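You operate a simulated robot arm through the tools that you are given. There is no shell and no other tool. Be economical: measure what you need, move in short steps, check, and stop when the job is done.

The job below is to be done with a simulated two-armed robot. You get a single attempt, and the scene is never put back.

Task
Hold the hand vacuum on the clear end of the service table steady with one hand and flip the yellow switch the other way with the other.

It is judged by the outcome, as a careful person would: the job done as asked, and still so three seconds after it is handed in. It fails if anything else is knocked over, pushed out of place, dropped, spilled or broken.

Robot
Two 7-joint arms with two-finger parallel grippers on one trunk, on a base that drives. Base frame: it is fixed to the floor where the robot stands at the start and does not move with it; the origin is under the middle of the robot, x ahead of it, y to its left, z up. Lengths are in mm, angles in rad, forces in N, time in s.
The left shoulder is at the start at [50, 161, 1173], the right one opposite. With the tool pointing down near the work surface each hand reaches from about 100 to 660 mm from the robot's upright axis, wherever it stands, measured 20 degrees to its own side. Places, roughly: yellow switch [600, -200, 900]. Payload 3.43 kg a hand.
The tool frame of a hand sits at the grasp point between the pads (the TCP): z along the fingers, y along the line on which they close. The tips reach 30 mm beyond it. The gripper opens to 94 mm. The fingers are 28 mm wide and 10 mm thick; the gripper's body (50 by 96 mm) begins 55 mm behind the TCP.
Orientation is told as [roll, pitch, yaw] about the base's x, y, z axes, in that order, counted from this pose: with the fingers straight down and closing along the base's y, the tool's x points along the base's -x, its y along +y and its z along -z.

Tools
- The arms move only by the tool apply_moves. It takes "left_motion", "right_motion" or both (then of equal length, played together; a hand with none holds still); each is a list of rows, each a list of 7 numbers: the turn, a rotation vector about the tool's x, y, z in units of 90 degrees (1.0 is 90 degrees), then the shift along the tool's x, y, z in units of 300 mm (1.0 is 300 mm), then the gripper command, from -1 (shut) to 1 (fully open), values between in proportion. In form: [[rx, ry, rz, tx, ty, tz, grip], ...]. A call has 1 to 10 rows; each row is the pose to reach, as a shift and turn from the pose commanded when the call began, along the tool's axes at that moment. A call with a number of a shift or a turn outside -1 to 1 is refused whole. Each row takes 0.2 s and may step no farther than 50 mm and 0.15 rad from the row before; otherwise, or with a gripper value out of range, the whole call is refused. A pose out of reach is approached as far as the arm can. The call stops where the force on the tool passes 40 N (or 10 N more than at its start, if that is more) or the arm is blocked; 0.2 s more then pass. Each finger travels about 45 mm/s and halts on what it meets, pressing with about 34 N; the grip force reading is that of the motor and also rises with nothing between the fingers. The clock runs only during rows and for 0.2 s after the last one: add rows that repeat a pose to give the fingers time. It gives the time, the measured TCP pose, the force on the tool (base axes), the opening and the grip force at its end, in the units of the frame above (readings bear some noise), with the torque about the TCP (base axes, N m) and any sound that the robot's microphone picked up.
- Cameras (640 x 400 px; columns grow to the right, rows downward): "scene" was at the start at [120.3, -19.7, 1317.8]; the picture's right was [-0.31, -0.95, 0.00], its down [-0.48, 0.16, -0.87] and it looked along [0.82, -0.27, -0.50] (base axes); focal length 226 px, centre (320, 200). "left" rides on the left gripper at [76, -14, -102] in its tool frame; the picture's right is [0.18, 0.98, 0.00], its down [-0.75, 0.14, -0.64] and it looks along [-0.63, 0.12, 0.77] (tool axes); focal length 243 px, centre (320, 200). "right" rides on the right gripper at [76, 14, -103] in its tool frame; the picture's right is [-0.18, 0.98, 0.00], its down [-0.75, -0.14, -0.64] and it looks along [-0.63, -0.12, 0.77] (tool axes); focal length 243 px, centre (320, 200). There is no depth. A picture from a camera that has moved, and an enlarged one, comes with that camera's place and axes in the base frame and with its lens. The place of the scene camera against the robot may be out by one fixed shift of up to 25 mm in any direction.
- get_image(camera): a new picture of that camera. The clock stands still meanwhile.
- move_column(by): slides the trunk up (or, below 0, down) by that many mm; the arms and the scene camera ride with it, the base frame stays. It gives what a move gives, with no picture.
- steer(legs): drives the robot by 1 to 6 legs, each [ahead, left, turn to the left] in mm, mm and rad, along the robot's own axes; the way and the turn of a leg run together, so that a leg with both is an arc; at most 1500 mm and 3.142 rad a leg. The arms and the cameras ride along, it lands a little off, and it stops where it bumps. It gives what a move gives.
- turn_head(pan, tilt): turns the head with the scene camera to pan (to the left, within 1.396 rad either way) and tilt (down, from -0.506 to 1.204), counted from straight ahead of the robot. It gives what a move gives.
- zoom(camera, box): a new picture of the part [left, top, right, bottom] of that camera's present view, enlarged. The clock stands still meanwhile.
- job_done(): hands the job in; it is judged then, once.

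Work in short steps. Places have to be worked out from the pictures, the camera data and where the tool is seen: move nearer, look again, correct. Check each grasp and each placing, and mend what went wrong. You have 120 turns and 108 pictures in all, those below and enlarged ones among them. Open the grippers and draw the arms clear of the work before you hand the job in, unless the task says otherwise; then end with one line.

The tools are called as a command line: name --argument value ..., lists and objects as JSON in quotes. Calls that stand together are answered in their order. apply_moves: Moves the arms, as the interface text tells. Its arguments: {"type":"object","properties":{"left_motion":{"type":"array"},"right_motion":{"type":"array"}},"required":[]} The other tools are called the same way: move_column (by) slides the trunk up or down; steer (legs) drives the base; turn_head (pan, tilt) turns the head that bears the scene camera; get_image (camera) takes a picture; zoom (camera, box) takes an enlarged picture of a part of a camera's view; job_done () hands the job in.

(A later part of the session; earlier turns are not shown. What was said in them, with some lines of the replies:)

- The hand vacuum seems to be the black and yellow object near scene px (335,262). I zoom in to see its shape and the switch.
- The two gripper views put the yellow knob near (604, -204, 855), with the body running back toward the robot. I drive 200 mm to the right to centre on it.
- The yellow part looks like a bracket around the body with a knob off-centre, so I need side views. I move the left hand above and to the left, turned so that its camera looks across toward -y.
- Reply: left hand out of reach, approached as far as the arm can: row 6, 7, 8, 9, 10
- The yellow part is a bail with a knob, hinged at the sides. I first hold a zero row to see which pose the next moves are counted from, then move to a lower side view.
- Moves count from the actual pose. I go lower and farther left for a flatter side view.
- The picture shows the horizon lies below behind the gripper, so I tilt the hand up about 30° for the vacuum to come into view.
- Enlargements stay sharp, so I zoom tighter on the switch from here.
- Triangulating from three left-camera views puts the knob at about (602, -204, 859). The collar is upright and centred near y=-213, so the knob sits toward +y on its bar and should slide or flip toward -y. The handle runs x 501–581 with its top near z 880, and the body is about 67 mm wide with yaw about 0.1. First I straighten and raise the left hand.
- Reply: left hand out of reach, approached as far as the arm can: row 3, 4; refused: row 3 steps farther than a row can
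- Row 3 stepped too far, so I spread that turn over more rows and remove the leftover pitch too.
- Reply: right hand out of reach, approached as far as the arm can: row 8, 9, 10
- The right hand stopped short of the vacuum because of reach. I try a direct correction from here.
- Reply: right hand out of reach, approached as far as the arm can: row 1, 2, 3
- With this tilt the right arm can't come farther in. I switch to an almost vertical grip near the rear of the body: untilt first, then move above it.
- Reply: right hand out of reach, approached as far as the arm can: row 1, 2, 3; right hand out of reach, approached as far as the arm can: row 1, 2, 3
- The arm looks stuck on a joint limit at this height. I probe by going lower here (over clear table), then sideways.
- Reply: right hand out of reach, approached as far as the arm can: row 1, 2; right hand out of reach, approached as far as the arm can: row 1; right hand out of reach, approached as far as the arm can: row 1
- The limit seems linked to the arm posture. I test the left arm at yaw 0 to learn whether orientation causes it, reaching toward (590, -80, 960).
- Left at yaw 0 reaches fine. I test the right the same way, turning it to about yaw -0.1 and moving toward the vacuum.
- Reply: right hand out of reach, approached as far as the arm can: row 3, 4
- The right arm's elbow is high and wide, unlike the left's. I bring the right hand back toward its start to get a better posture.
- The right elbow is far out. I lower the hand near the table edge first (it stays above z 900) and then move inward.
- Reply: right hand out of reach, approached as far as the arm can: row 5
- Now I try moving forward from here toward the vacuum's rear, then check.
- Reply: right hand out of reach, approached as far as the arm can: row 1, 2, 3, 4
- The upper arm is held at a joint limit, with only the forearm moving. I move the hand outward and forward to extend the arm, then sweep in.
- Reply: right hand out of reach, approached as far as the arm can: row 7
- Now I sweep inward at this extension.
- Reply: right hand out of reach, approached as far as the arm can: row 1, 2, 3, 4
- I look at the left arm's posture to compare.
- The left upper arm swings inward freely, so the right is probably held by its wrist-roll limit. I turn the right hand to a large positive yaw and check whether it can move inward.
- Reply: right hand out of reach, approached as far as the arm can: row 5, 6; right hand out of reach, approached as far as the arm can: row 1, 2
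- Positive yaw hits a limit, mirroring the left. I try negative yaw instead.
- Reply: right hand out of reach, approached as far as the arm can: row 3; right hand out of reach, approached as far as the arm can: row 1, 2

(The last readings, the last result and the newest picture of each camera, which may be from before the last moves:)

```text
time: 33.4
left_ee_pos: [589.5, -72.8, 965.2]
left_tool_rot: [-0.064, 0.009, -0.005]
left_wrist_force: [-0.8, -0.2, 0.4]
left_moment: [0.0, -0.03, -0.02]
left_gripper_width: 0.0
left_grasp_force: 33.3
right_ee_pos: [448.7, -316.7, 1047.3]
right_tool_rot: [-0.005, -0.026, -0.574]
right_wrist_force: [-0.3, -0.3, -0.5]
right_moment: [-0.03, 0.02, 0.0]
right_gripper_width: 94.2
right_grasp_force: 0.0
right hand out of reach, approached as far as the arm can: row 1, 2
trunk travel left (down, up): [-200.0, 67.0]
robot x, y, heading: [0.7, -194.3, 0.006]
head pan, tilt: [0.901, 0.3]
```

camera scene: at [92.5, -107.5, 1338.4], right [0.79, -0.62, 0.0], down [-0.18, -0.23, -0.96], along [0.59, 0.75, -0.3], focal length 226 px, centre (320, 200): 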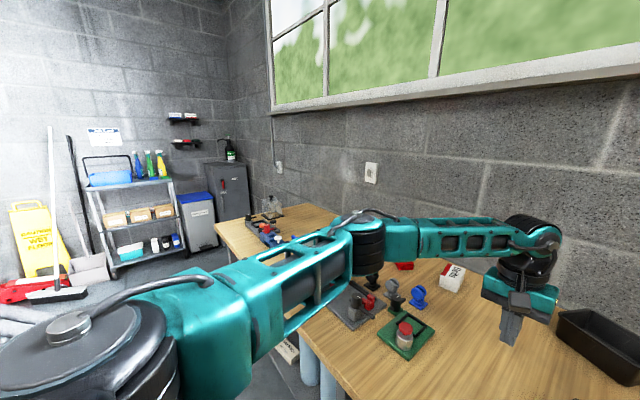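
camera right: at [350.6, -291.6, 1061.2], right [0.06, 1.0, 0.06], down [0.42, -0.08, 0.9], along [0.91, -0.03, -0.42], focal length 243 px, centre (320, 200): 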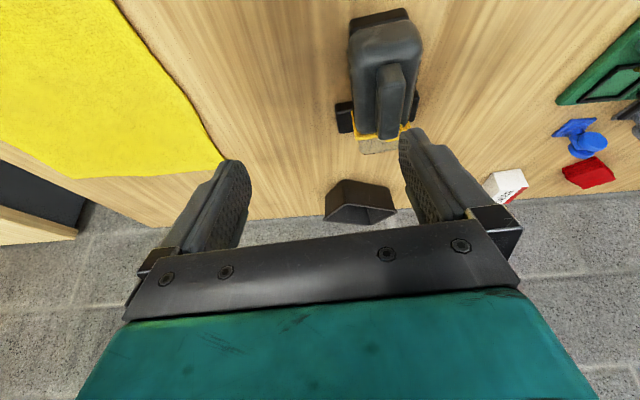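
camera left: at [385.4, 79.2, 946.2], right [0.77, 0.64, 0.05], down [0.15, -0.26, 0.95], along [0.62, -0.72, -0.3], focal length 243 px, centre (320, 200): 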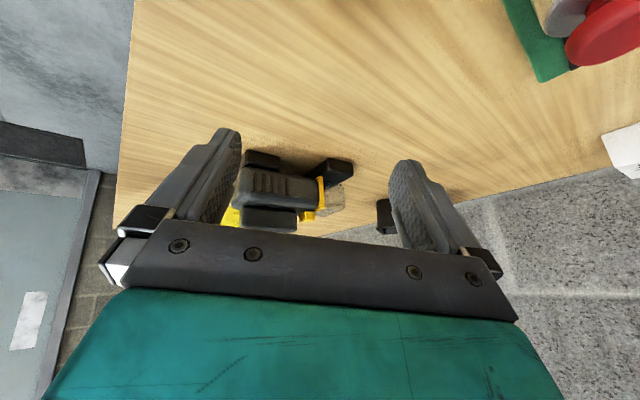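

The upper arm still doesn't follow. I raise the right hand well up, straighten the yaw, then try to go inward at a height near the left's start.

apply_moves --right_motion '[[0, 0, -0.09, 0.05, 0, -0.15, 1], [0, 0, -0.18, 0.1, 0, -0.3, 1], [0, 0, -0.27, 0.15, 0, -0.45, 1], [0, 0, -0.36, 0.2, 0, -0.6, 1], [0, 0, -0.36, 0.2, 0, -0.75, 1]]'

turn_head --pan -0.6 --tilt 0.2

get_image --camera "scene"

```text
time: 34.6
left_ee_pos: [587.7, -72.2, 965.9]
left_tool_rot: [-0.066, 0.007, -0.004]
left_wrist_force: [0.2, 0.2, -0.2]
left_moment: [-0.01, 0.03, -0.01]
left_gripper_width: 0.0
left_grasp_force: 32.9
right_ee_pos: [385.0, -322.1, 1255.5]
right_tool_rot: [-0.021, -0.018, -0.004]
right_wrist_force: [0.7, 0.0, 0.9]
right_moment: [-0.02, -0.01, -0.02]
right_gripper_width: 94.0
right_grasp_force: 0.2
right hand out of reach, approached as far as the arm can: row 2, 3, 4, 5
trunk travel left (down, up): [-200.0, 67.0]
robot x, y, heading: [2.5, -186.3, 0.007]
head pan, tilt: [0.901, 0.3]
```

```text
time: 36.2
left_ee_pos: [590.0, -71.6, 965.1]
left_tool_rot: [-0.063, 0.007, -0.006]
left_wrist_force: [-0.1, -0.2, 0.2]
left_moment: [-0.02, -0.01, -0.02]
left_gripper_width: 0.1
left_grasp_force: 33.2
right_ee_pos: [386.9, -322.6, 1254.4]
right_tool_rot: [-0.019, -0.018, -0.007]
right_wrist_force: [0.3, 0.5, 0.1]
right_moment: [0.0, -0.01, 0.01]
right_gripper_width: 93.9
right_grasp_force: 0.1
trunk travel left (down, up): [-200.0, 67.0]
robot x, y, heading: [3.2, -191.9, 0.004]
head pan, tilt: [-0.6, 0.201]
```

```text
80 pictures are left
camera scene: at [112.1, -233.1, 1347.7], right [-0.56, -0.83, 0.0], down [-0.17, 0.11, -0.98], along [0.81, -0.55, -0.2], focal length 226 px, centre (320, 200)
```

scene: 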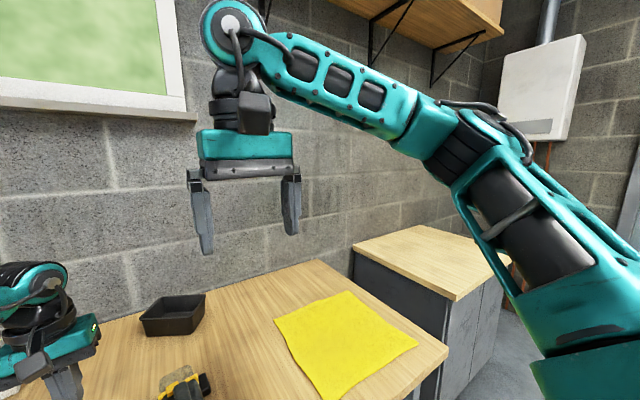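

apply_moves --right_motion '[[0, 0, 0, 0.03, 0.12, 0, 1], [0, 0, 0, 0.06, 0.25, 0, 1], [0, 0, 0, 0.06, 0.4, 0, 1]]'

apply_moves --right_motion '[[0, 0, 0, -0.03, 0, 0.15, 1], [0, 0, 0, -0.06, 0, 0.3, 1], [0, 0, 0, -0.1, 0, 0.45, 1]]'

get_image --camera "scene"

```text
time: 37.0
left_ee_pos: [589.5, -73.5, 964.3]
left_tool_rot: [-0.066, 0.006, -0.007]
left_wrist_force: [0.4, 0.4, -0.3]
left_moment: [-0.02, 0.02, -0.01]
left_gripper_width: 0.1
left_grasp_force: 33.1
right_ee_pos: [361.3, -309.3, 1244.3]
right_tool_rot: [-0.019, -0.018, -0.008]
right_wrist_force: [-0.2, -0.9, -0.1]
right_moment: [-0.03, 0.01, -0.02]
right_gripper_width: 94.1
right_grasp_force: 0.0
right hand out of reach, approached as far as the arm can: row 1, 2, 3
trunk travel left (down, up): [-200.0, 67.0]
robot x, y, heading: [-3.6, -188.5, 0.003]
head pan, tilt: [-0.6, 0.201]
```

```text
time: 37.8
left_ee_pos: [589.0, -71.7, 963.7]
left_tool_rot: [-0.064, 0.008, -0.006]
left_wrist_force: [-0.2, 0.2, 0.3]
left_moment: [0.0, 0.03, 0.0]
left_gripper_width: 0.3
left_grasp_force: 33.5
right_ee_pos: [398.4, -306.7, 1108.0]
right_tool_rot: [-0.02, -0.016, -0.007]
right_wrist_force: [-0.3, 0.0, 0.5]
right_moment: [-0.02, 0.02, 0.02]
right_gripper_width: 94.0
right_grasp_force: 0.1
trunk travel left (down, up): [-200.0, 67.0]
robot x, y, heading: [-3.2, -193.1, 0.011]
head pan, tilt: [-0.6, 0.201]
```

```text
79 pictures are left
camera scene: at [112.9, -233.3, 1347.6], right [-0.56, -0.83, 0.0], down [-0.17, 0.11, -0.98], along [0.81, -0.55, -0.2], focal length 226 px, centre (320, 200)
```

scene: 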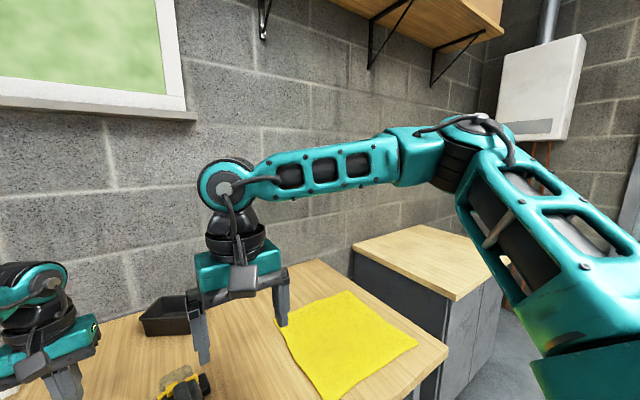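

Let me see how far inward the left can go: I move it toward the push staging spot (605, -165, 965), still well above the vacuum.

apply_moves --left_motion '[[0, 0, 0, -0.02, -0.15, 0, -1], [0, 0, 0, -0.055, -0.31, 0, -1]]'

apply_moves --left_motion '[[0, 0, 0, 0, -0.15, 0, -1], [0, 0, 0, 0, -0.31, 0, -1]]'

```text
time: 38.4
left_ee_pos: [603.7, -167.8, 969.8]
left_tool_rot: [-0.062, 0.006, -0.006]
left_wrist_force: [-0.2, -0.5, -0.2]
left_moment: [0.05, 0.0, 0.05]
left_gripper_width: 0.0
left_grasp_force: 33.0
right_ee_pos: [396.9, -309.2, 1109.8]
right_tool_rot: [-0.019, -0.015, -0.007]
right_wrist_force: [-0.1, -0.2, -0.6]
right_moment: [0.02, -0.02, 0.0]
right_gripper_width: 93.7
right_grasp_force: 0.0
trunk travel left (down, up): [-200.0, 67.0]
robot x, y, heading: [0.8, -189.6, 0.005]
head pan, tilt: [-0.6, 0.201]
```

```text
time: 39.0
left_ee_pos: [580.7, -247.6, 971.2]
left_tool_rot: [-0.064, 0.006, -0.004]
left_wrist_force: [-0.3, 0.9, 0.2]
left_moment: [0.0, 0.03, -0.01]
left_gripper_width: 0.1
left_grasp_force: 32.7
left hand out of reach, approached as far as the arm can: row 2
right_ee_pos: [398.0, -306.9, 1109.9]
right_tool_rot: [-0.02, -0.016, -0.005]
right_wrist_force: [0.5, -0.6, 0.8]
right_moment: [0.0, -0.02, -0.03]
right_gripper_width: 94.2
right_grasp_force: 0.2
trunk travel left (down, up): [-200.0, 67.0]
robot x, y, heading: [0.1, -188.2, 0.007]
head pan, tilt: [-0.6, 0.201]
```

Left reaches fine (to y about -248). I return it to staging, and take the right hand far out and low to force the elbow down, to reset its posture.

apply_moves --left_motion '[[0, 0, 0, 0, 0.16, 0, -1], [0, 0, 0, 0, 0.32, 0, -1], [0, 0, 0, 0, 0.48, 0, -1], [0, 0, 0, 0, 0.6, 0, -1], [0, 0, 0, 0, 0.6, 0, -1], [0, 0, 0, 0, 0.6, 0, -1]]' --right_motion '[[0, 0, 0, 0, -0.15, 0.05, 1], [0, 0, 0, 0, -0.3, 0.1, 1], [0, 0, 0, 0, -0.45, 0.15, 1], [0, 0, 0, 0, -0.6, 0.2, 1], [0, 0, 0, 0, -0.75, 0.25, 1], [0, 0, 0, 0, -0.9, 0.3, 1]]'

apply_moves --right_motion '[[0, 0, 0, 0, -0.14, 0.08, 1], [0, 0, 0, 0, -0.28, 0.16, 1], [0, 0, 0, 0, -0.42, 0.24, 1], [0, 0, 0, 0, -0.56, 0.32, 1], [0, 0, 0, 0, -0.7, 0.4, 1]]'

turn_head --pan -0.9 --tilt 0.3

get_image --camera "scene"

```text
time: 40.4
left_ee_pos: [578.7, -70.2, 959.4]
left_tool_rot: [-0.064, 0.006, -0.005]
left_wrist_force: [0.2, -0.6, 0.2]
left_moment: [-0.01, 0.0, -0.02]
left_gripper_width: 0.1
left_grasp_force: 32.9
right_ee_pos: [395.4, -580.2, 1024.0]
right_tool_rot: [-0.02, -0.019, -0.003]
right_wrist_force: [-0.2, 0.0, 0.7]
right_moment: [0.03, -0.01, 0.01]
right_gripper_width: 93.8
right_grasp_force: 0.1
trunk travel left (down, up): [-200.0, 67.0]
robot x, y, heading: [0.8, -190.9, 0.006]
head pan, tilt: [-0.6, 0.201]
```

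```text
time: 41.6
left_ee_pos: [579.1, -70.5, 960.1]
left_tool_rot: [-0.065, 0.008, -0.006]
left_wrist_force: [-0.4, 0.1, 0.6]
left_moment: [0.01, 0.0, 0.02]
left_gripper_width: 0.0
left_grasp_force: 33.5
right_ee_pos: [385.2, -713.7, 911.3]
right_tool_rot: [-0.031, -0.018, -0.019]
right_wrist_force: [0.3, 1.0, -0.4]
right_moment: [-0.02, 0.01, 0.0]
right_gripper_width: 93.8
right_grasp_force: 0.1
right hand out of reach, approached as far as the arm can: row 3, 4, 5
trunk travel left (down, up): [-200.0, 67.0]
robot x, y, heading: [4.2, -194.4, 0.005]
head pan, tilt: [-0.6, 0.201]
```

```text
time: 42.4
left_ee_pos: [578.6, -70.6, 960.0]
left_tool_rot: [-0.065, 0.007, -0.005]
left_wrist_force: [-0.6, 0.0, -0.1]
left_moment: [0.03, 0.01, 0.02]
left_gripper_width: 0.1
left_grasp_force: 33.2
right_ee_pos: [386.1, -712.6, 911.5]
right_tool_rot: [-0.032, -0.02, -0.017]
right_wrist_force: [0.7, 0.1, 0.3]
right_moment: [0.03, 0.03, 0.0]
right_gripper_width: 94.0
right_grasp_force: 0.0
trunk travel left (down, up): [-200.0, 67.0]
robot x, y, heading: [0.8, -191.2, 0.004]
head pan, tilt: [-0.901, 0.3]
```

```text
78 pictures are left
camera scene: at [93.3, -253.7, 1338.4], right [-0.78, -0.63, 0.0], down [-0.18, 0.23, -0.96], along [0.6, -0.74, -0.3], focal length 226 px, centre (320, 200)
```

scene: 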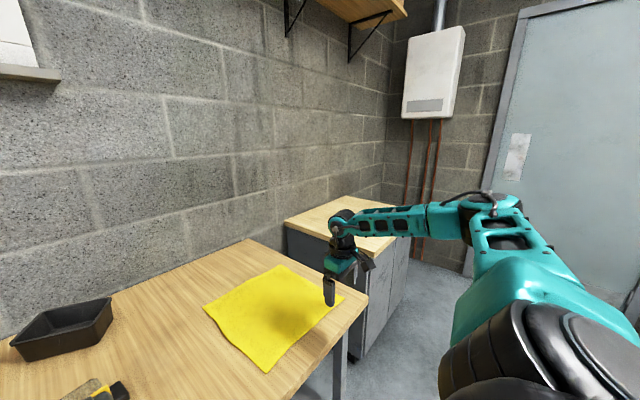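

The elbow is lower now. I sweep forward and inward at this low height (z about 910, above everything here).

apply_moves --right_motion '[[0, 0, 0, -0.1, 0.11, 0, 1], [0, 0, 0, -0.2, 0.22, 0, 1], [0, 0, 0, -0.3, 0.33, 0, 1], [0, 0, 0, -0.4, 0.44, 0, 1], [0, 0, 0, -0.47, 0.57, 0, 1], [0, 0, 0, -0.5, 0.72, 0, 1], [0, 0, 0, -0.5, 0.87, 0, 1], [0, 0, 0, -0.5, 1.0, 0, 1]]'

get_image --camera "scene"

```text
time: 44.2
left_ee_pos: [578.1, -69.4, 960.0]
left_tool_rot: [-0.065, 0.008, -0.006]
left_wrist_force: [0.8, -0.2, 0.0]
left_moment: [0.03, -0.02, -0.01]
left_gripper_width: 0.0
left_grasp_force: 32.8
right_ee_pos: [512.2, -430.7, 923.6]
right_tool_rot: [-0.02, -0.022, -0.006]
right_wrist_force: [0.0, 0.0, -0.1]
right_moment: [0.0, 0.0, -0.01]
right_gripper_width: 93.9
right_grasp_force: 0.1
right hand out of reach, approached as far as the arm can: row 7, 8
trunk travel left (down, up): [-200.0, 67.0]
robot x, y, heading: [0.6, -191.0, 0.004]
head pan, tilt: [-0.901, 0.3]
```

```text
77 pictures are left
camera scene: at [93.1, -253.5, 1338.4], right [-0.78, -0.63, 0.0], down [-0.18, 0.23, -0.96], along [0.6, -0.75, -0.3], focal length 226 px, centre (320, 200)
```

scene: 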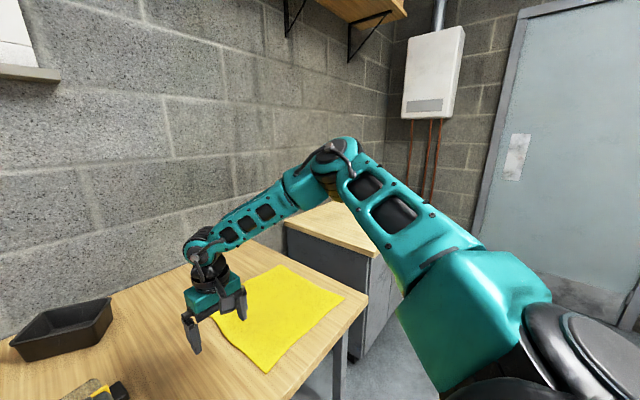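

The right hand is limited to a sphere about its elbow (about 361 mm to the wrist). A forward tilt of about 40°, a lowered trunk and a base shift to y≈-125 should bring the grip within reach. I raise both hands first.

apply_moves --left_motion '[[0, 0, 0, 0.05, 0.03, -0.15, -1], [0, 0, 0, 0.1, 0.06, -0.3, -1], [0, 0, 0, 0.15, 0.1, -0.45, -1], [0, 0, 0, 0.2, 0.15, -0.6, -1], [0, 0, 0, 0.2, 0.15, -0.7, -1]]' --right_motion '[[0, 0, 0, 0.05, 0, -0.15, 1], [0, 0, 0, 0.1, 0, -0.3, 1], [0, 0, 0, 0.15, 0, -0.45, 1], [0, 0, 0, 0.2, 0, -0.6, 1], [0, 0, 0, 0.2, 0, -0.75, 1]]'

steer --legs '[[0, 65, 0]]'

move_column --by -195

```text
time: 45.4
left_ee_pos: [521.4, -8.6, 1169.8]
left_tool_rot: [-0.065, 0.007, -0.005]
left_wrist_force: [-0.4, 0.5, -0.5]
left_moment: [-0.01, 0.02, -0.04]
left_gripper_width: 0.0
left_grasp_force: 33.1
right_ee_pos: [449.1, -425.3, 1152.0]
right_tool_rot: [-0.021, -0.016, -0.007]
right_wrist_force: [0.8, -0.2, 0.0]
right_moment: [-0.01, -0.01, -0.02]
right_gripper_width: 94.0
right_grasp_force: 0.1
trunk travel left (down, up): [-200.0, 67.0]
robot x, y, heading: [-1.2, -191.9, 0.008]
head pan, tilt: [-0.901, 0.3]
```

```text
time: 46.4
left_ee_pos: [520.6, 55.5, 1169.6]
left_tool_rot: [-0.067, 0.008, -0.007]
left_wrist_force: [0.5, -0.5, 0.0]
left_moment: [-0.02, -0.01, 0.02]
left_gripper_width: 0.2
left_grasp_force: 33.2
right_ee_pos: [447.7, -358.8, 1151.6]
right_tool_rot: [-0.022, -0.018, -0.008]
right_wrist_force: [0.7, -0.1, 0.2]
right_moment: [-0.03, -0.01, -0.01]
right_gripper_width: 94.1
right_grasp_force: 0.0
trunk travel left (down, up): [-200.0, 67.0]
robot x, y, heading: [-1.6, -122.7, 0.004]
head pan, tilt: [-0.901, 0.3]
```

```text
time: 48.5
left_ee_pos: [521.9, 54.3, 975.0]
left_tool_rot: [-0.064, 0.008, -0.006]
left_wrist_force: [0.2, 0.8, -0.5]
left_moment: [0.02, 0.03, 0.02]
left_gripper_width: 0.2
left_grasp_force: 32.9
right_ee_pos: [447.7, -360.0, 957.1]
right_tool_rot: [-0.018, -0.017, -0.007]
right_wrist_force: [-0.8, 0.7, -0.1]
right_moment: [-0.01, -0.03, 0.01]
right_gripper_width: 94.0
right_grasp_force: 0.0
trunk travel left (down, up): [-5.0, 262.0]
robot x, y, heading: [-1.4, -125.8, 0.005]
head pan, tilt: [-0.901, 0.3]
```

Now I tilt the right hand about 42° forward with yaw 0.1, and move it behind the vacuum near (430, -232, 935).

apply_moves --right_motion '[[0, -0.08, -0.011, 0.01, 0.07, 0.01, 1], [0, -0.16, -0.022, 0.02, 0.14, 0.02, 1], [0, -0.24, -0.033, 0.03, 0.21, 0.03, 1], [0, -0.32, -0.044, 0.04, 0.28, 0.04, 1], [0, -0.4, -0.055, 0.05, 0.36, 0.06, 1], [0, -0.47, -0.068, 0.06, 0.427, 0.08, 1]]'

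get_image --camera "right"

```text
time: 49.9
left_ee_pos: [521.2, 55.2, 974.9]
left_tool_rot: [-0.064, 0.007, -0.003]
left_wrist_force: [-0.2, 0.9, 0.1]
left_moment: [0.04, 0.0, 0.01]
left_gripper_width: 0.0
left_grasp_force: 33.0
right_ee_pos: [431.6, -230.6, 927.7]
right_tool_rot: [-0.078, -0.751, 0.145]
right_wrist_force: [0.0, -0.2, -0.3]
right_moment: [0.01, -0.02, 0.01]
right_gripper_width: 94.0
right_grasp_force: 0.1
trunk travel left (down, up): [-5.0, 262.0]
robot x, y, heading: [1.3, -124.2, 0.009]
head pan, tilt: [-0.901, 0.3]
```

```text
76 pictures are left
camera right: at [305.0, -226.4, 948.8], right [0.04, 1.0, 0.07], down [0.12, -0.07, 0.99], along [0.99, -0.04, -0.12], focal length 243 px, centre (320, 200)
```

right: 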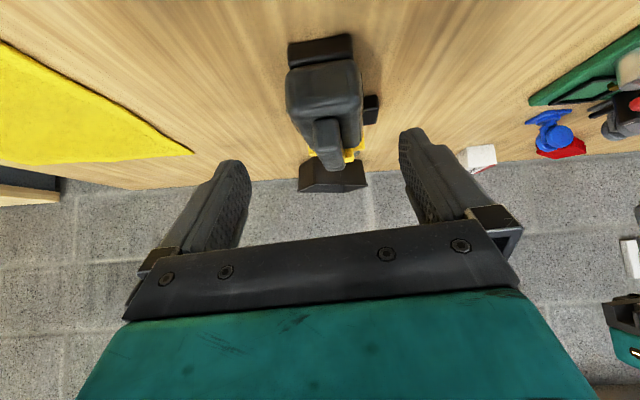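

It reached. I zoom to locate the rear of the vacuum exactly.

zoom --camera "right" --box '[260, 20, 400, 190]'

```text
2.35 times, centred on (330, 105) of right
camera zoom: at [305.0, -226.4, 948.8], right [0.04, 1.0, 0.07], down [0.12, -0.07, 0.99], along [0.99, -0.04, -0.12], focal length 571 px, centre (296, 424)
```

zoom: 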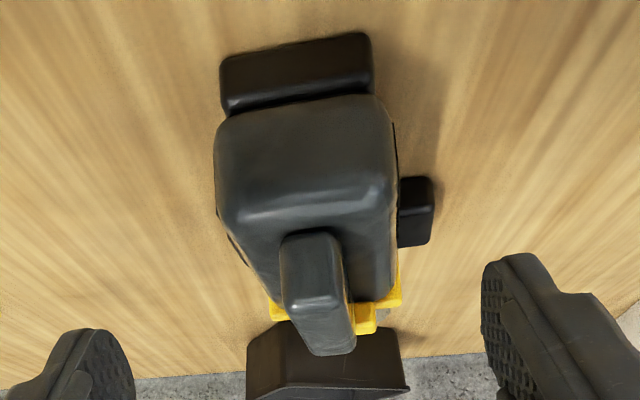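

The body's rear face is at x≈503, z 805–848, about 65 mm wide and centred at y≈-226. The handle rear is at x≈519 with its top near 876. A move of 129 mm straight along the tool axis puts the TCP at (520, -224, 834), straddling the body. I advance most of the way first.

apply_moves --right_motion '[[0, 0, 0, 0, 0.004, 0.1, 1], [0, 0, 0, -0.001, 0.008, 0.2, 1], [0, 0, 0, -0.002, 0.01, 0.28, 1]]'

get_image --camera "right"

```text
time: 50.7
left_ee_pos: [521.1, 54.8, 975.1]
left_tool_rot: [-0.064, 0.006, -0.008]
left_wrist_force: [-0.1, 0.2, 0.4]
left_moment: [-0.03, -0.01, 0.0]
left_gripper_width: 0.0
left_grasp_force: 32.8
right_ee_pos: [488.9, -227.6, 869.4]
right_tool_rot: [-0.082, -0.752, 0.145]
right_wrist_force: [-0.5, 0.6, 0.1]
right_moment: [0.02, -0.01, 0.02]
right_gripper_width: 94.1
right_grasp_force: 0.1
trunk travel left (down, up): [-5.0, 262.0]
robot x, y, heading: [0.1, -120.2, 0.006]
head pan, tilt: [-0.901, 0.3]
```

```text
74 pictures are left
camera right: at [361.3, -223.5, 890.3], right [0.05, 1.0, 0.07], down [0.12, -0.07, 0.99], along [0.99, -0.04, -0.12], focal length 243 px, centre (320, 200)
```

right: 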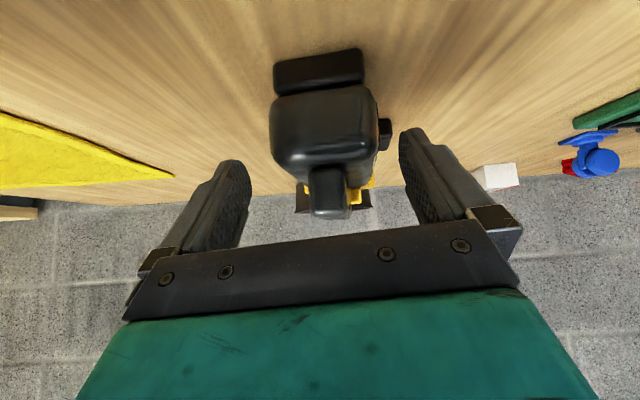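

The body is centred between the fingers. I advance the last 46 mm.

apply_moves --right_motion '[[0, 0, 0, 0, 0, 0.08, 1], [0, 0, 0, 0, 0, 0.155, 1]]'

get_image --camera "right"

```text
time: 51.3
left_ee_pos: [521.5, 55.6, 975.3]
left_tool_rot: [-0.065, 0.007, -0.003]
left_wrist_force: [0.3, -0.5, 0.4]
left_moment: [0.03, 0.01, 0.03]
left_gripper_width: 0.1
left_grasp_force: 33.2
right_ee_pos: [517.8, -233.6, 836.1]
right_tool_rot: [-0.079, -0.753, 0.147]
right_wrist_force: [-0.6, 2.0, 1.7]
right_moment: [0.14, 0.02, 0.01]
right_gripper_width: 93.9
right_grasp_force: 0.1
right hand out of reach, approached as far as the arm can: row 2
trunk travel left (down, up): [-5.0, 262.0]
robot x, y, heading: [-0.2, -124.2, 0.003]
head pan, tilt: [-0.901, 0.3]
```

```text
73 pictures are left
camera right: at [390.3, -229.8, 857.1], right [0.04, 1.0, 0.07], down [0.12, -0.07, 0.99], along [0.99, -0.03, -0.12], focal length 243 px, centre (320, 200)
```

right: 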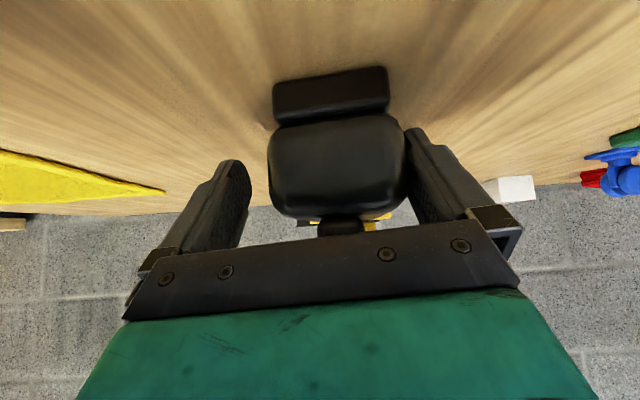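

The arm's limit pulled the hand about 9 mm toward -y, with the +y finger almost touching. A small base shift of 10 mm left re-centres it.

steer --legs '[[0, 10, 0]]'

get_image --camera "right"

```text
time: 52.0
left_ee_pos: [521.1, 64.5, 974.7]
left_tool_rot: [-0.064, 0.007, -0.006]
left_wrist_force: [-1.4, -0.6, -0.3]
left_moment: [0.0, 0.0, 0.04]
left_gripper_width: 0.0
left_grasp_force: 32.9
right_ee_pos: [517.8, -223.7, 835.4]
right_tool_rot: [-0.079, -0.75, 0.145]
right_wrist_force: [-0.1, -0.5, -0.3]
right_moment: [-0.01, -0.03, 0.01]
right_gripper_width: 94.1
right_grasp_force: 0.1
trunk travel left (down, up): [-5.0, 262.0]
robot x, y, heading: [0.8, -114.6, 0.007]
head pan, tilt: [-0.901, 0.3]
```

```text
72 pictures are left
camera right: at [390.2, -220.1, 856.9], right [0.04, 1.0, 0.07], down [0.12, -0.07, 0.99], along [0.99, -0.04, -0.12], focal length 243 px, centre (320, 200)
```

right: 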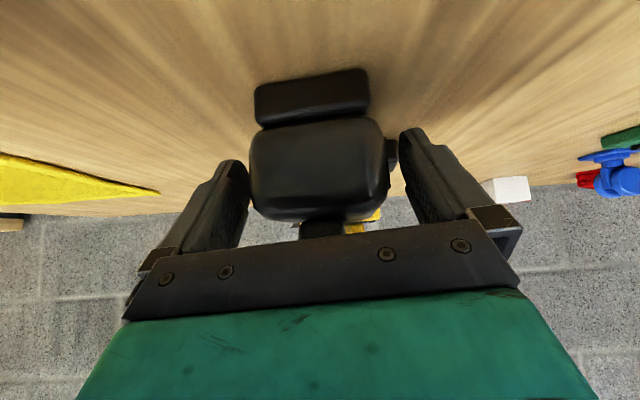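

It's centred. I close gradually, then grip firmly.

apply_moves --right_motion '[[0, 0, 0, 0, 0, 0, 0.6], [0, 0, 0, 0, 0, 0, 0.45], [0, 0, 0, 0, 0, 0, 0.3], [0, 0, 0, 0, 0, 0, 0.1], [0, 0, 0, 0, 0, 0, -0.3]]'

get_image --camera "right"

```text
time: 53.2
left_ee_pos: [522.5, 64.7, 974.2]
left_tool_rot: [-0.065, 0.007, -0.008]
left_wrist_force: [0.2, 0.2, -0.9]
left_moment: [0.03, 0.03, 0.03]
left_gripper_width: 0.0
left_grasp_force: 33.2
right_ee_pos: [518.4, -224.6, 835.1]
right_tool_rot: [-0.079, -0.751, 0.143]
right_wrist_force: [0.4, -1.1, 0.3]
right_moment: [0.13, -0.01, -0.01]
right_gripper_width: 75.4
right_grasp_force: 34.0
trunk travel left (down, up): [-5.0, 262.0]
robot x, y, heading: [-2.2, -112.1, 0.003]
head pan, tilt: [-0.901, 0.3]
```

```text
71 pictures are left
camera right: at [390.3, -220.4, 857.0], right [0.04, 1.0, 0.07], down [0.12, -0.07, 0.99], along [0.99, -0.04, -0.12], focal length 243 px, centre (320, 200)
```

right: 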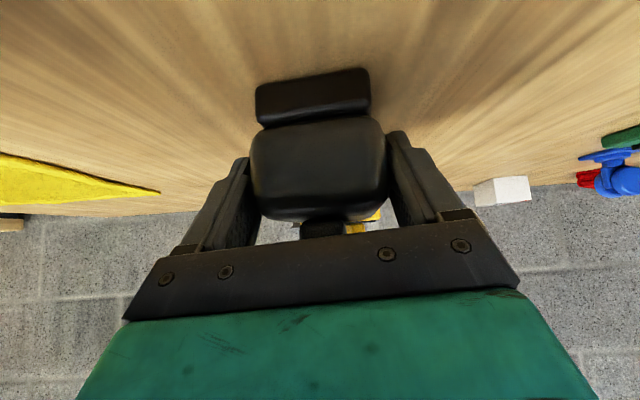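

The vacuum is gripped (75 mm, 34 N). Now I bring the left hand, closed, near the knob's left side but high, and look.

apply_moves --left_motion '[[0, 0, 0, -0.057, -0.117, 0.01, -1], [0, 0, 0, -0.113, -0.233, 0.02, -1], [0, 0, 0, -0.17, -0.35, 0.03, -1], [0, 0, 0, -0.226, -0.467, 0.04, -1], [0, 0, 0, -0.283, -0.583, 0.05, -1]]'

get_image --camera "left"

turn_head --pan -0.2 --tilt 0.6

get_image --camera "scene"

```text
time: 54.4
left_ee_pos: [583.9, -102.2, 961.6]
left_tool_rot: [-0.064, 0.004, -0.005]
left_wrist_force: [-0.5, 0.0, -0.1]
left_moment: [0.01, 0.0, 0.0]
left_gripper_width: 0.2
left_grasp_force: 33.0
left hand out of reach, approached as far as the arm can: row 5
right_ee_pos: [517.7, -224.7, 835.3]
right_tool_rot: [-0.079, -0.753, 0.143]
right_wrist_force: [-0.4, -0.1, 1.3]
right_moment: [0.4, -0.24, 0.01]
right_gripper_width: 75.3
right_grasp_force: 33.5
trunk travel left (down, up): [-5.0, 262.0]
robot x, y, heading: [2.6, -115.2, 0.008]
head pan, tilt: [-0.901, 0.3]
```

```text
70 pictures are left
camera left: at [508.5, -108.9, 1066.5], right [-0.18, 0.98, -0.06], down [0.76, 0.18, 0.63], along [0.63, 0.06, -0.78], focal length 243 px, centre (320, 200)
```

left: 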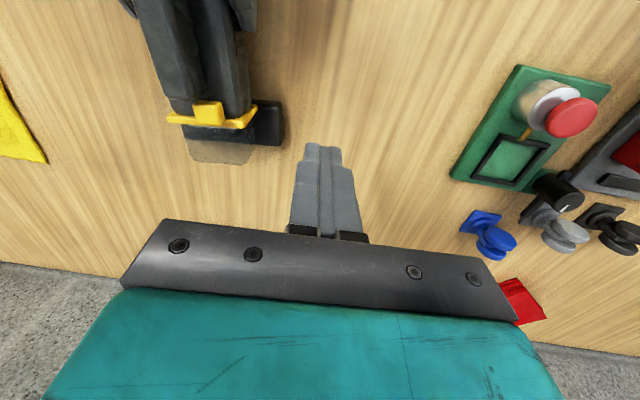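

```text
time: 55.5
left_ee_pos: [584.6, -102.0, 962.2]
left_tool_rot: [-0.065, 0.007, -0.005]
left_wrist_force: [0.3, -1.1, -0.1]
left_moment: [-0.01, 0.0, 0.0]
left_gripper_width: 0.0
left_grasp_force: 33.1
right_ee_pos: [517.5, -224.8, 835.4]
right_tool_rot: [-0.078, -0.754, 0.144]
right_wrist_force: [0.4, -0.9, 1.1]
right_moment: [0.44, -0.32, -0.07]
right_gripper_width: 75.3
right_grasp_force: 34.2
trunk travel left (down, up): [-5.0, 262.0]
robot x, y, heading: [-3.5, -114.1, 0.007]
head pan, tilt: [-0.201, 0.6]
```

```text
69 pictures are left
camera scene: at [121.1, -122.8, 1115.9], right [-0.2, -0.98, 0.0], down [-0.55, 0.11, -0.83], along [0.81, -0.16, -0.56], focal length 226 px, centre (320, 200)
```

scene: 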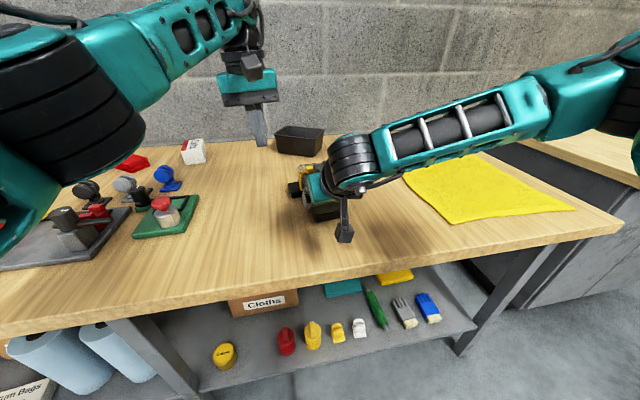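

Both arms are limited, but leaning the left hand's fingers toward -y (roll about -0.6) gives the reach. First I check the switch closely from here.

zoom --camera "left" --box '[140, 60, 300, 170]'

```text
3.64 times, centred on (220, 115) of left
camera zoom: at [508.5, -108.5, 1066.4], right [-0.18, 0.98, -0.06], down [0.76, 0.18, 0.63], along [0.63, 0.06, -0.78], focal length 882 px, centre (684, 509)
```

zoom: 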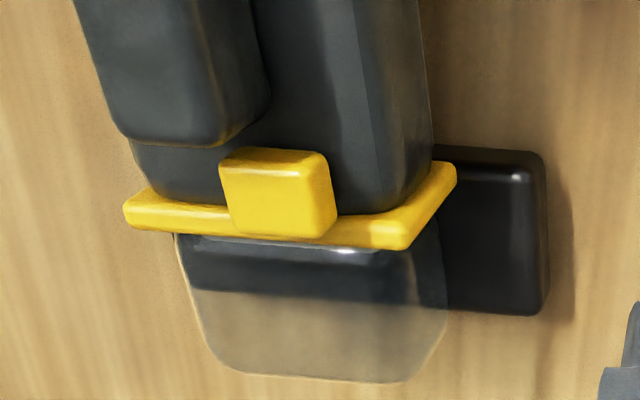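

The knob is an upright block on the yellow bar, offset to the +y side, so I expect it to move toward -y. I lean the left hand and stage it at about (606, -130, 900), left of the knob.

apply_moves --left_motion '[[0.085, 0, 0, 0, 0, 0, -1], [0.17, 0, 0, -0.02, -0.02, 0.05, -1], [0.255, 0, 0, -0.04, -0.04, 0.1, -1], [0.34, 0, 0, -0.06, -0.06, 0.15, -1], [0.34, 0, 0, -0.073, -0.08, 0.212, -1]]'

get_image --camera "left"

```text
time: 56.7
left_ee_pos: [604.8, -130.3, 900.4]
left_tool_rot: [-0.601, 0.007, -0.006]
left_wrist_force: [0.0, 0.0, -0.7]
left_moment: [0.05, -0.02, 0.01]
left_gripper_width: 0.0
left_grasp_force: 33.0
right_ee_pos: [517.5, -224.4, 836.4]
right_tool_rot: [-0.079, -0.75, 0.144]
right_wrist_force: [-2.2, -0.7, 1.4]
right_moment: [0.48, -0.23, 0.01]
right_gripper_width: 75.5
right_grasp_force: 34.0
trunk travel left (down, up): [-5.0, 262.0]
robot x, y, heading: [1.2, -114.8, 0.006]
head pan, tilt: [-0.201, 0.6]
```

```text
67 pictures are left
camera left: at [530.1, -82.6, 993.2], right [-0.18, 0.81, -0.55], down [0.76, 0.47, 0.45], along [0.62, -0.34, -0.7], focal length 243 px, centre (320, 200)
```

left: 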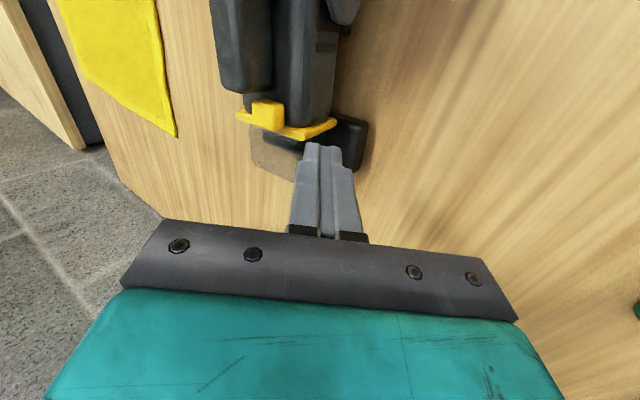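

zoom --camera "left" --box '[220, 70, 380, 180]'

```text
3.64 times, centred on (300, 125) of left
camera zoom: at [530.1, -82.6, 993.2], right [-0.18, 0.81, -0.55], down [0.76, 0.47, 0.45], along [0.62, -0.34, -0.7], focal length 882 px, centre (393, 473)
```

zoom: 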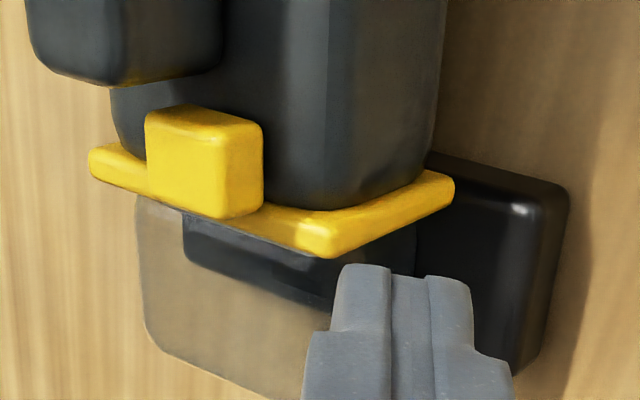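

The knob is confirmed at (601, -205, 859) with its +y face near y=-190. I lower to pushing height, with the fingertip leading edge at z≈862, still clear of it.

apply_moves --left_motion '[[0, 0, 0, -0.002, -0.009, 0.043, -1], [0, 0, 0, -0.004, -0.018, 0.087, -1]]'

zoom --camera "left" --box '[220, 70, 380, 180]'

```text
time: 57.3
left_ee_pos: [605.6, -148.4, 883.2]
left_tool_rot: [-0.597, 0.007, -0.004]
left_wrist_force: [-1.3, 1.1, 0.8]
left_moment: [-0.02, 0.02, 0.01]
left_gripper_width: 0.2
left_grasp_force: 33.0
right_ee_pos: [517.0, -224.1, 835.4]
right_tool_rot: [-0.078, -0.75, 0.145]
right_wrist_force: [-2.4, -0.5, 1.7]
right_moment: [0.49, -0.18, 0.08]
right_gripper_width: 75.4
right_grasp_force: 33.7
trunk travel left (down, up): [-5.0, 262.0]
robot x, y, heading: [-0.2, -115.0, 0.004]
head pan, tilt: [-0.201, 0.6]
```

```text
3.64 times, centred on (300, 125) of left
camera zoom: at [530.4, -102.0, 976.6], right [-0.18, 0.81, -0.55], down [0.76, 0.47, 0.45], along [0.62, -0.34, -0.7], focal length 882 px, centre (393, 473)
```

zoom: 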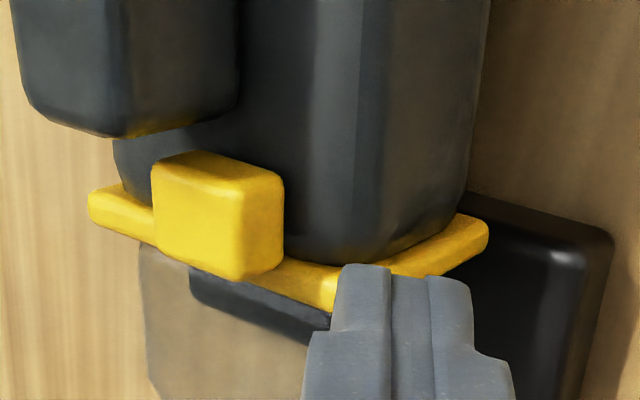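

I push slowly toward -y, shifting 5 mm toward the handle to cover more of the knob's face.

apply_moves --left_motion '[[0, 0, 0, 0.017, -0.0275, 0.0188, -1], [0, 0, 0, 0.017, -0.0413, 0.0283, -1], [0, 0, 0, 0.017, -0.055, 0.0377, -1], [0, 0, 0, 0.017, -0.069, 0.047, -1]]'

zoom --camera "left" --box '[220, 70, 380, 180]'

```text
time: 58.3
left_ee_pos: [600.7, -174.5, 883.1]
left_tool_rot: [-0.6, 0.007, -0.006]
left_wrist_force: [0.4, 0.1, 0.6]
left_moment: [0.03, 0.0, -0.03]
left_gripper_width: 0.0
left_grasp_force: 33.0
right_ee_pos: [516.9, -225.3, 834.7]
right_tool_rot: [-0.079, -0.752, 0.144]
right_wrist_force: [-1.8, -0.2, 1.4]
right_moment: [0.45, -0.06, -0.03]
right_gripper_width: 75.3
right_grasp_force: 33.5
trunk travel left (down, up): [-5.0, 262.0]
robot x, y, heading: [-0.3, -112.3, 0.002]
head pan, tilt: [-0.201, 0.6]
```

```text
3.64 times, centred on (300, 125) of left
camera zoom: at [524.4, -128.0, 977.1], right [-0.18, 0.81, -0.55], down [0.76, 0.47, 0.45], along [0.62, -0.34, -0.7], focal length 882 px, centre (393, 473)
```

zoom: 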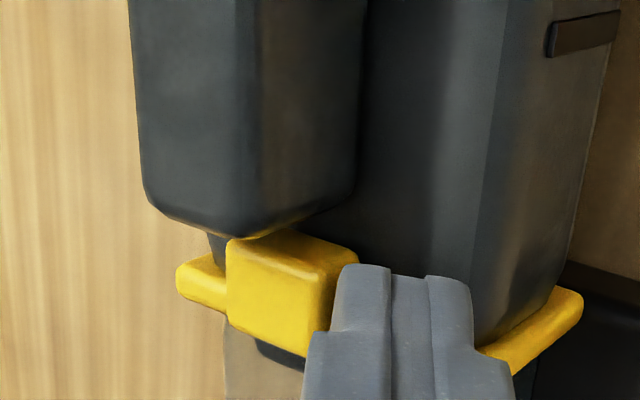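

No force yet, with the finger at the knob's face. I continue in small steps.

apply_moves --left_motion '[[0, 0, 0, 0, -0.0138, 0.0094, -1], [0, 0, 0, 0, -0.0275, 0.0188, -1], [0, 0, 0, 0, -0.0413, 0.0283, -1]]'

zoom --camera "left" --box '[220, 70, 380, 180]'

```text
time: 59.1
left_ee_pos: [599.5, -186.7, 883.8]
left_tool_rot: [-0.598, 0.005, -0.004]
left_wrist_force: [3.0, 1.2, 1.2]
left_moment: [0.02, -0.05, 0.04]
left_gripper_width: 0.2
left_grasp_force: 32.9
right_ee_pos: [517.5, -223.7, 835.3]
right_tool_rot: [-0.079, -0.752, 0.145]
right_wrist_force: [-2.1, -1.4, 2.0]
right_moment: [0.53, -0.16, -0.08]
right_gripper_width: 75.3
right_grasp_force: 34.3
trunk travel left (down, up): [-5.0, 262.0]
robot x, y, heading: [0.1, -116.3, 0.002]
head pan, tilt: [-0.201, 0.6]
heard: click
```

```text
3.64 times, centred on (300, 125) of left
camera zoom: at [524.4, -142.1, 977.6], right [-0.18, 0.81, -0.55], down [0.76, 0.47, 0.45], along [0.63, -0.34, -0.7], focal length 882 px, centre (393, 473)
```

zoom: 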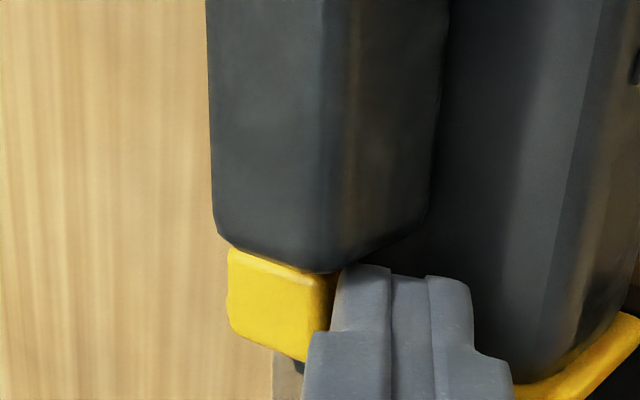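

A click was heard and the knob moved toward -y. I push a few mm more to make sure it is at its end.

apply_moves --left_motion '[[0, 0, 0, 0, -0.0083, 0.0056, -1], [0, 0, 0, 0, -0.0165, 0.0113, -1]]'

```text
time: 59.7
left_ee_pos: [599.1, -193.0, 882.8]
left_tool_rot: [-0.597, 0.005, -0.001]
left_wrist_force: [3.7, 8.1, 1.2]
left_moment: [0.17, -0.09, 0.14]
left_gripper_width: 0.0
left_grasp_force: 32.8
right_ee_pos: [517.4, -226.3, 835.8]
right_tool_rot: [-0.078, -0.751, 0.14]
right_wrist_force: [-4.1, -5.5, 1.9]
right_moment: [1.12, -0.38, -0.38]
right_gripper_width: 75.2
right_grasp_force: 33.6
trunk travel left (down, up): [-5.0, 262.0]
robot x, y, heading: [-3.0, -117.1, 0.003]
head pan, tilt: [-0.201, 0.6]
```

Force is rising to 8 N, so the knob is at its end stop. I back the left hand off along +y and up, then look.

apply_moves --left_motion '[[0, 0, 0, 0, 0.055, -0.0377, -1], [0, 0, 0, 0, 0.11, -0.08, -1], [0, 0, 0, 0, 0.15, -0.2, -1]]'

zoom --camera "left" --box '[180, 60, 360, 180]'

```text
time: 60.5
left_ee_pos: [601.3, -125.3, 906.0]
left_tool_rot: [-0.597, 0.006, -0.007]
left_wrist_force: [0.2, -0.1, -0.1]
left_moment: [-0.02, -0.02, 0.0]
left_gripper_width: 0.0
left_grasp_force: 32.5
right_ee_pos: [517.8, -224.8, 836.0]
right_tool_rot: [-0.078, -0.751, 0.144]
right_wrist_force: [-2.4, 2.0, 3.6]
right_moment: [0.59, 0.33, 0.13]
right_gripper_width: 75.2
right_grasp_force: 33.9
trunk travel left (down, up): [-5.0, 262.0]
robot x, y, heading: [1.5, -115.4, 0.003]
head pan, tilt: [-0.201, 0.6]
```

```text
3.33 times, centred on (270, 120) of left
camera zoom: at [526.5, -77.3, 1000.3], right [-0.18, 0.81, -0.55], down [0.76, 0.47, 0.45], along [0.62, -0.34, -0.7], focal length 809 px, centre (487, 467)
```

zoom: 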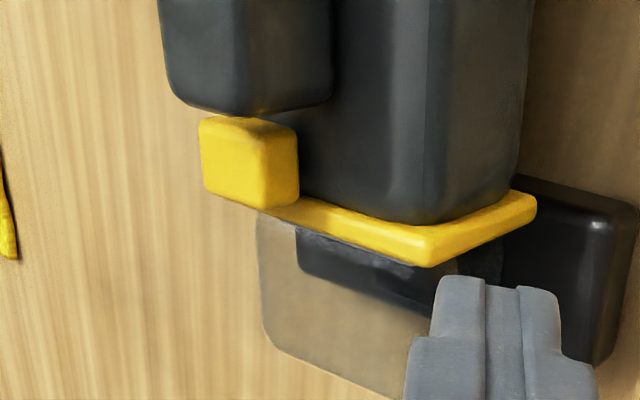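

The knob now sits at the -y end of its bar. I withdraw the left hand farther, and open the right gripper in place.

apply_moves --left_motion '[[0, 0, 0, 0, 0.03, -0.13, -1], [0, 0, 0, 0, 0.06, -0.26, -1], [0, 0, 0, 0, 0.09, -0.39, -1], [0, 0, 0, 0, 0.12, -0.5, -1]]'

apply_moves --right_motion '[[0, 0, 0, 0, 0, 0, 0.65], [0, 0, 0, 0, 0, 0, 0.8], [0, 0, 0, 0, 0, 0, 1], [0, 0, 0, 0, 0, 0, 1]]'

get_image --camera "right"

```text
time: 61.5
left_ee_pos: [601.2, -8.8, 1010.9]
left_tool_rot: [-0.599, 0.008, -0.005]
left_wrist_force: [-0.8, 0.6, -0.1]
left_moment: [0.0, 0.02, -0.01]
left_gripper_width: 0.0
left_grasp_force: 32.9
right_ee_pos: [516.8, -224.3, 836.2]
right_tool_rot: [-0.08, -0.752, 0.145]
right_wrist_force: [-0.7, 2.7, 2.7]
right_moment: [0.56, 0.17, 0.17]
right_gripper_width: 75.3
right_grasp_force: 33.6
trunk travel left (down, up): [-5.0, 262.0]
robot x, y, heading: [-3.2, -116.8, 0.001]
head pan, tilt: [-0.201, 0.6]
```

```text
time: 62.5
left_ee_pos: [602.0, -8.9, 1009.6]
left_tool_rot: [-0.6, 0.006, -0.006]
left_wrist_force: [-0.4, -0.4, -0.6]
left_moment: [0.03, 0.01, 0.01]
left_gripper_width: 0.0
left_grasp_force: 32.5
right_ee_pos: [518.5, -224.5, 835.7]
right_tool_rot: [-0.078, -0.751, 0.145]
right_wrist_force: [-0.8, -0.6, -0.4]
right_moment: [-0.03, -0.01, 0.0]
right_gripper_width: 94.2
right_grasp_force: 0.1
trunk travel left (down, up): [-5.0, 262.0]
robot x, y, heading: [-0.7, -111.5, 0.004]
head pan, tilt: [-0.201, 0.6]
```

```text
61 pictures are left
camera right: at [390.2, -220.3, 856.9], right [0.04, 1.0, 0.07], down [0.12, -0.07, 0.99], along [0.99, -0.04, -0.12], focal length 243 px, centre (320, 200)
```

right: 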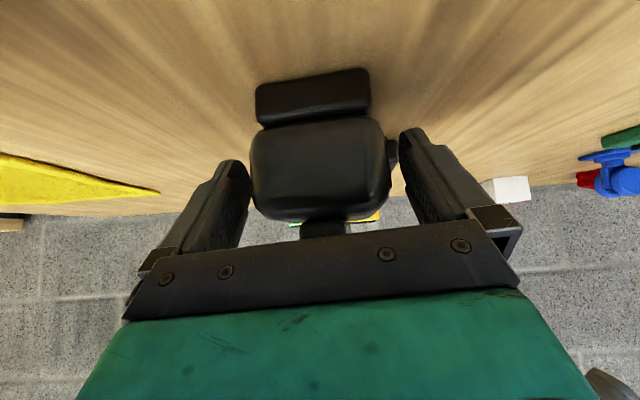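

The gripper is open and the vacuum is in the same place. I withdraw the right hand straight back along its tool axis and open the left gripper.

apply_moves --left_motion '[[0, 0, 0, 0, 0, 0, 0], [0, 0, 0, 0, 0, 0, 1], [0, 0, 0, 0, 0, 0, 1], [0, 0, 0, 0, 0, 0, 1], [0, 0, 0, 0, 0, 0, 1]]' --right_motion '[[0, 0, 0, 0, 0, -0.1, 1], [0, 0, 0, 0, 0, -0.22, 1], [0, 0, 0, 0, 0, -0.34, 1], [0, 0, 0, 0, 0, -0.47, 1], [0, 0, 0, 0, -0.05, -0.6, 1]]'

get_image --camera "scene"

get_image --camera "left"

```text
time: 63.7
left_ee_pos: [601.9, -8.9, 1010.3]
left_tool_rot: [-0.598, 0.005, -0.008]
left_wrist_force: [0.3, 0.2, -0.2]
left_moment: [-0.01, -0.02, -0.02]
left_gripper_width: 94.1
left_grasp_force: 0.0
right_ee_pos: [396.5, -243.6, 968.4]
right_tool_rot: [-0.08, -0.751, 0.144]
right_wrist_force: [0.0, 0.0, -0.1]
right_moment: [-0.01, -0.01, 0.0]
right_gripper_width: 94.3
right_grasp_force: 0.1
trunk travel left (down, up): [-5.0, 262.0]
robot x, y, heading: [-0.4, -114.2, 0.003]
head pan, tilt: [-0.201, 0.6]
```

```text
60 pictures are left
camera scene: at [120.9, -122.8, 1115.9], right [-0.19, -0.98, 0.0], down [-0.55, 0.11, -0.83], along [0.81, -0.16, -0.56], focal length 226 px, centre (320, 200)
```

scene: 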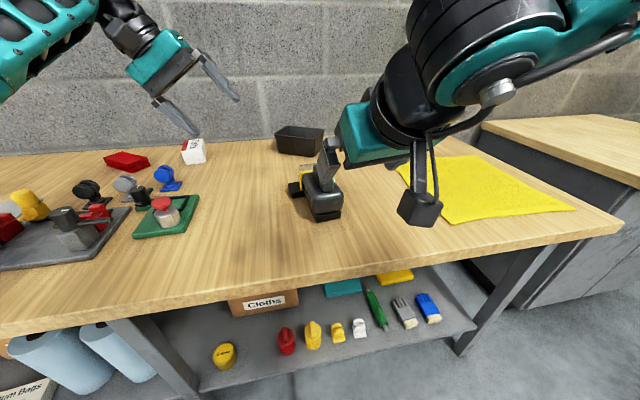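

```text
59 pictures are left
camera left: at [526.1, 36.7, 1104.6], right [-0.18, 0.81, -0.55], down [0.76, 0.47, 0.45], along [0.62, -0.34, -0.7], focal length 243 px, centre (320, 200)
```

left: 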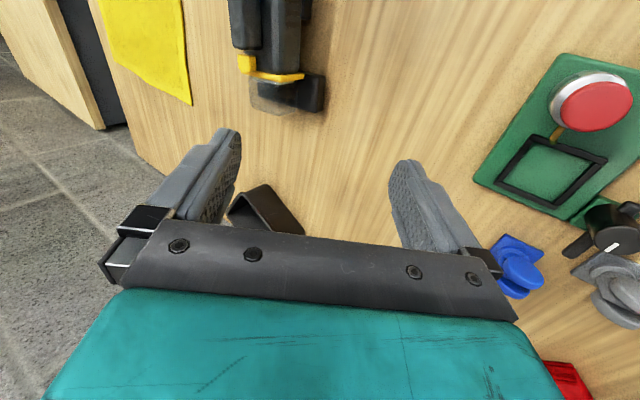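

Everything is in place. I move the right hand further aside and check the switch a last time.

apply_moves --right_motion '[[0, 0, 0, 0, -0.12, -0.08, 1], [0, 0, 0, 0, -0.25, -0.16, 1], [0, 0, 0, 0, -0.38, -0.24, 1]]'

zoom --camera "left" --box '[210, 0, 350, 120]'

zoom --camera "scene" --box '[270, 130, 380, 230]'

```text
time: 64.5
left_ee_pos: [602.3, -9.9, 1010.1]
left_tool_rot: [-0.599, 0.007, -0.005]
left_wrist_force: [0.1, 0.9, -0.4]
left_moment: [-0.02, -0.01, 0.0]
left_gripper_width: 93.7
left_grasp_force: 0.0
right_ee_pos: [355.0, -358.5, 1029.2]
right_tool_rot: [-0.079, -0.749, 0.148]
right_wrist_force: [1.7, -0.2, 0.2]
right_moment: [0.0, -0.02, -0.05]
right_gripper_width: 93.9
right_grasp_force: 0.0
trunk travel left (down, up): [-5.0, 262.0]
robot x, y, heading: [-2.0, -116.3, 0.009]
head pan, tilt: [-0.201, 0.6]
```

```text
3.33 times, centred on (280, 60) of left
camera zoom: at [526.3, 36.6, 1104.5], right [-0.18, 0.81, -0.55], down [0.76, 0.47, 0.45], along [0.62, -0.34, -0.7], focal length 809 px, centre (453, 667)
```

zoom: 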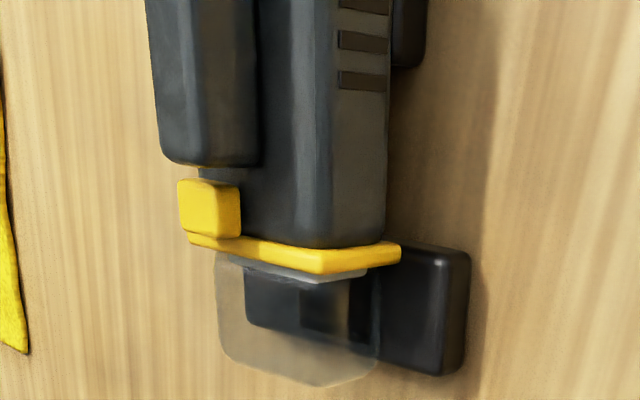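

```text
4.00 times, centred on (325, 180) of scene
camera zoom: at [121.1, -122.9, 1115.9], right [-0.19, -0.98, 0.0], down [-0.55, 0.11, -0.83], along [0.81, -0.16, -0.56], focal length 905 px, centre (300, 280)
```

zoom: 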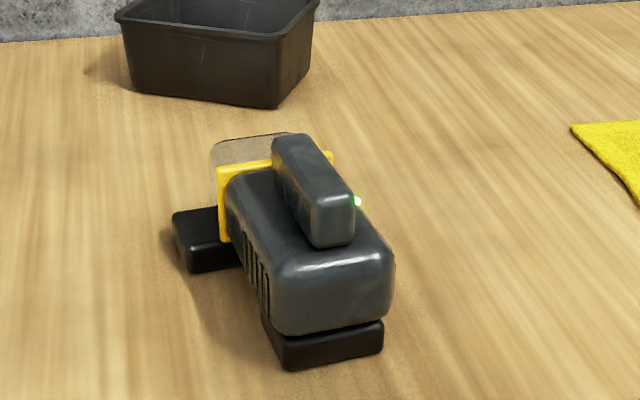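

The switch has stayed over and a green light now shows on the vacuum. The vacuum is where it was, and both arms are open and clear, so I hand the job in.

job_done

```text
The job is handed in.
```

I gripped the hand vacuum with the right hand and pushed the yellow switch over with the left. It clicked, stayed over, and a green light now shows on the vacuum. Nothing else was touched or moved.
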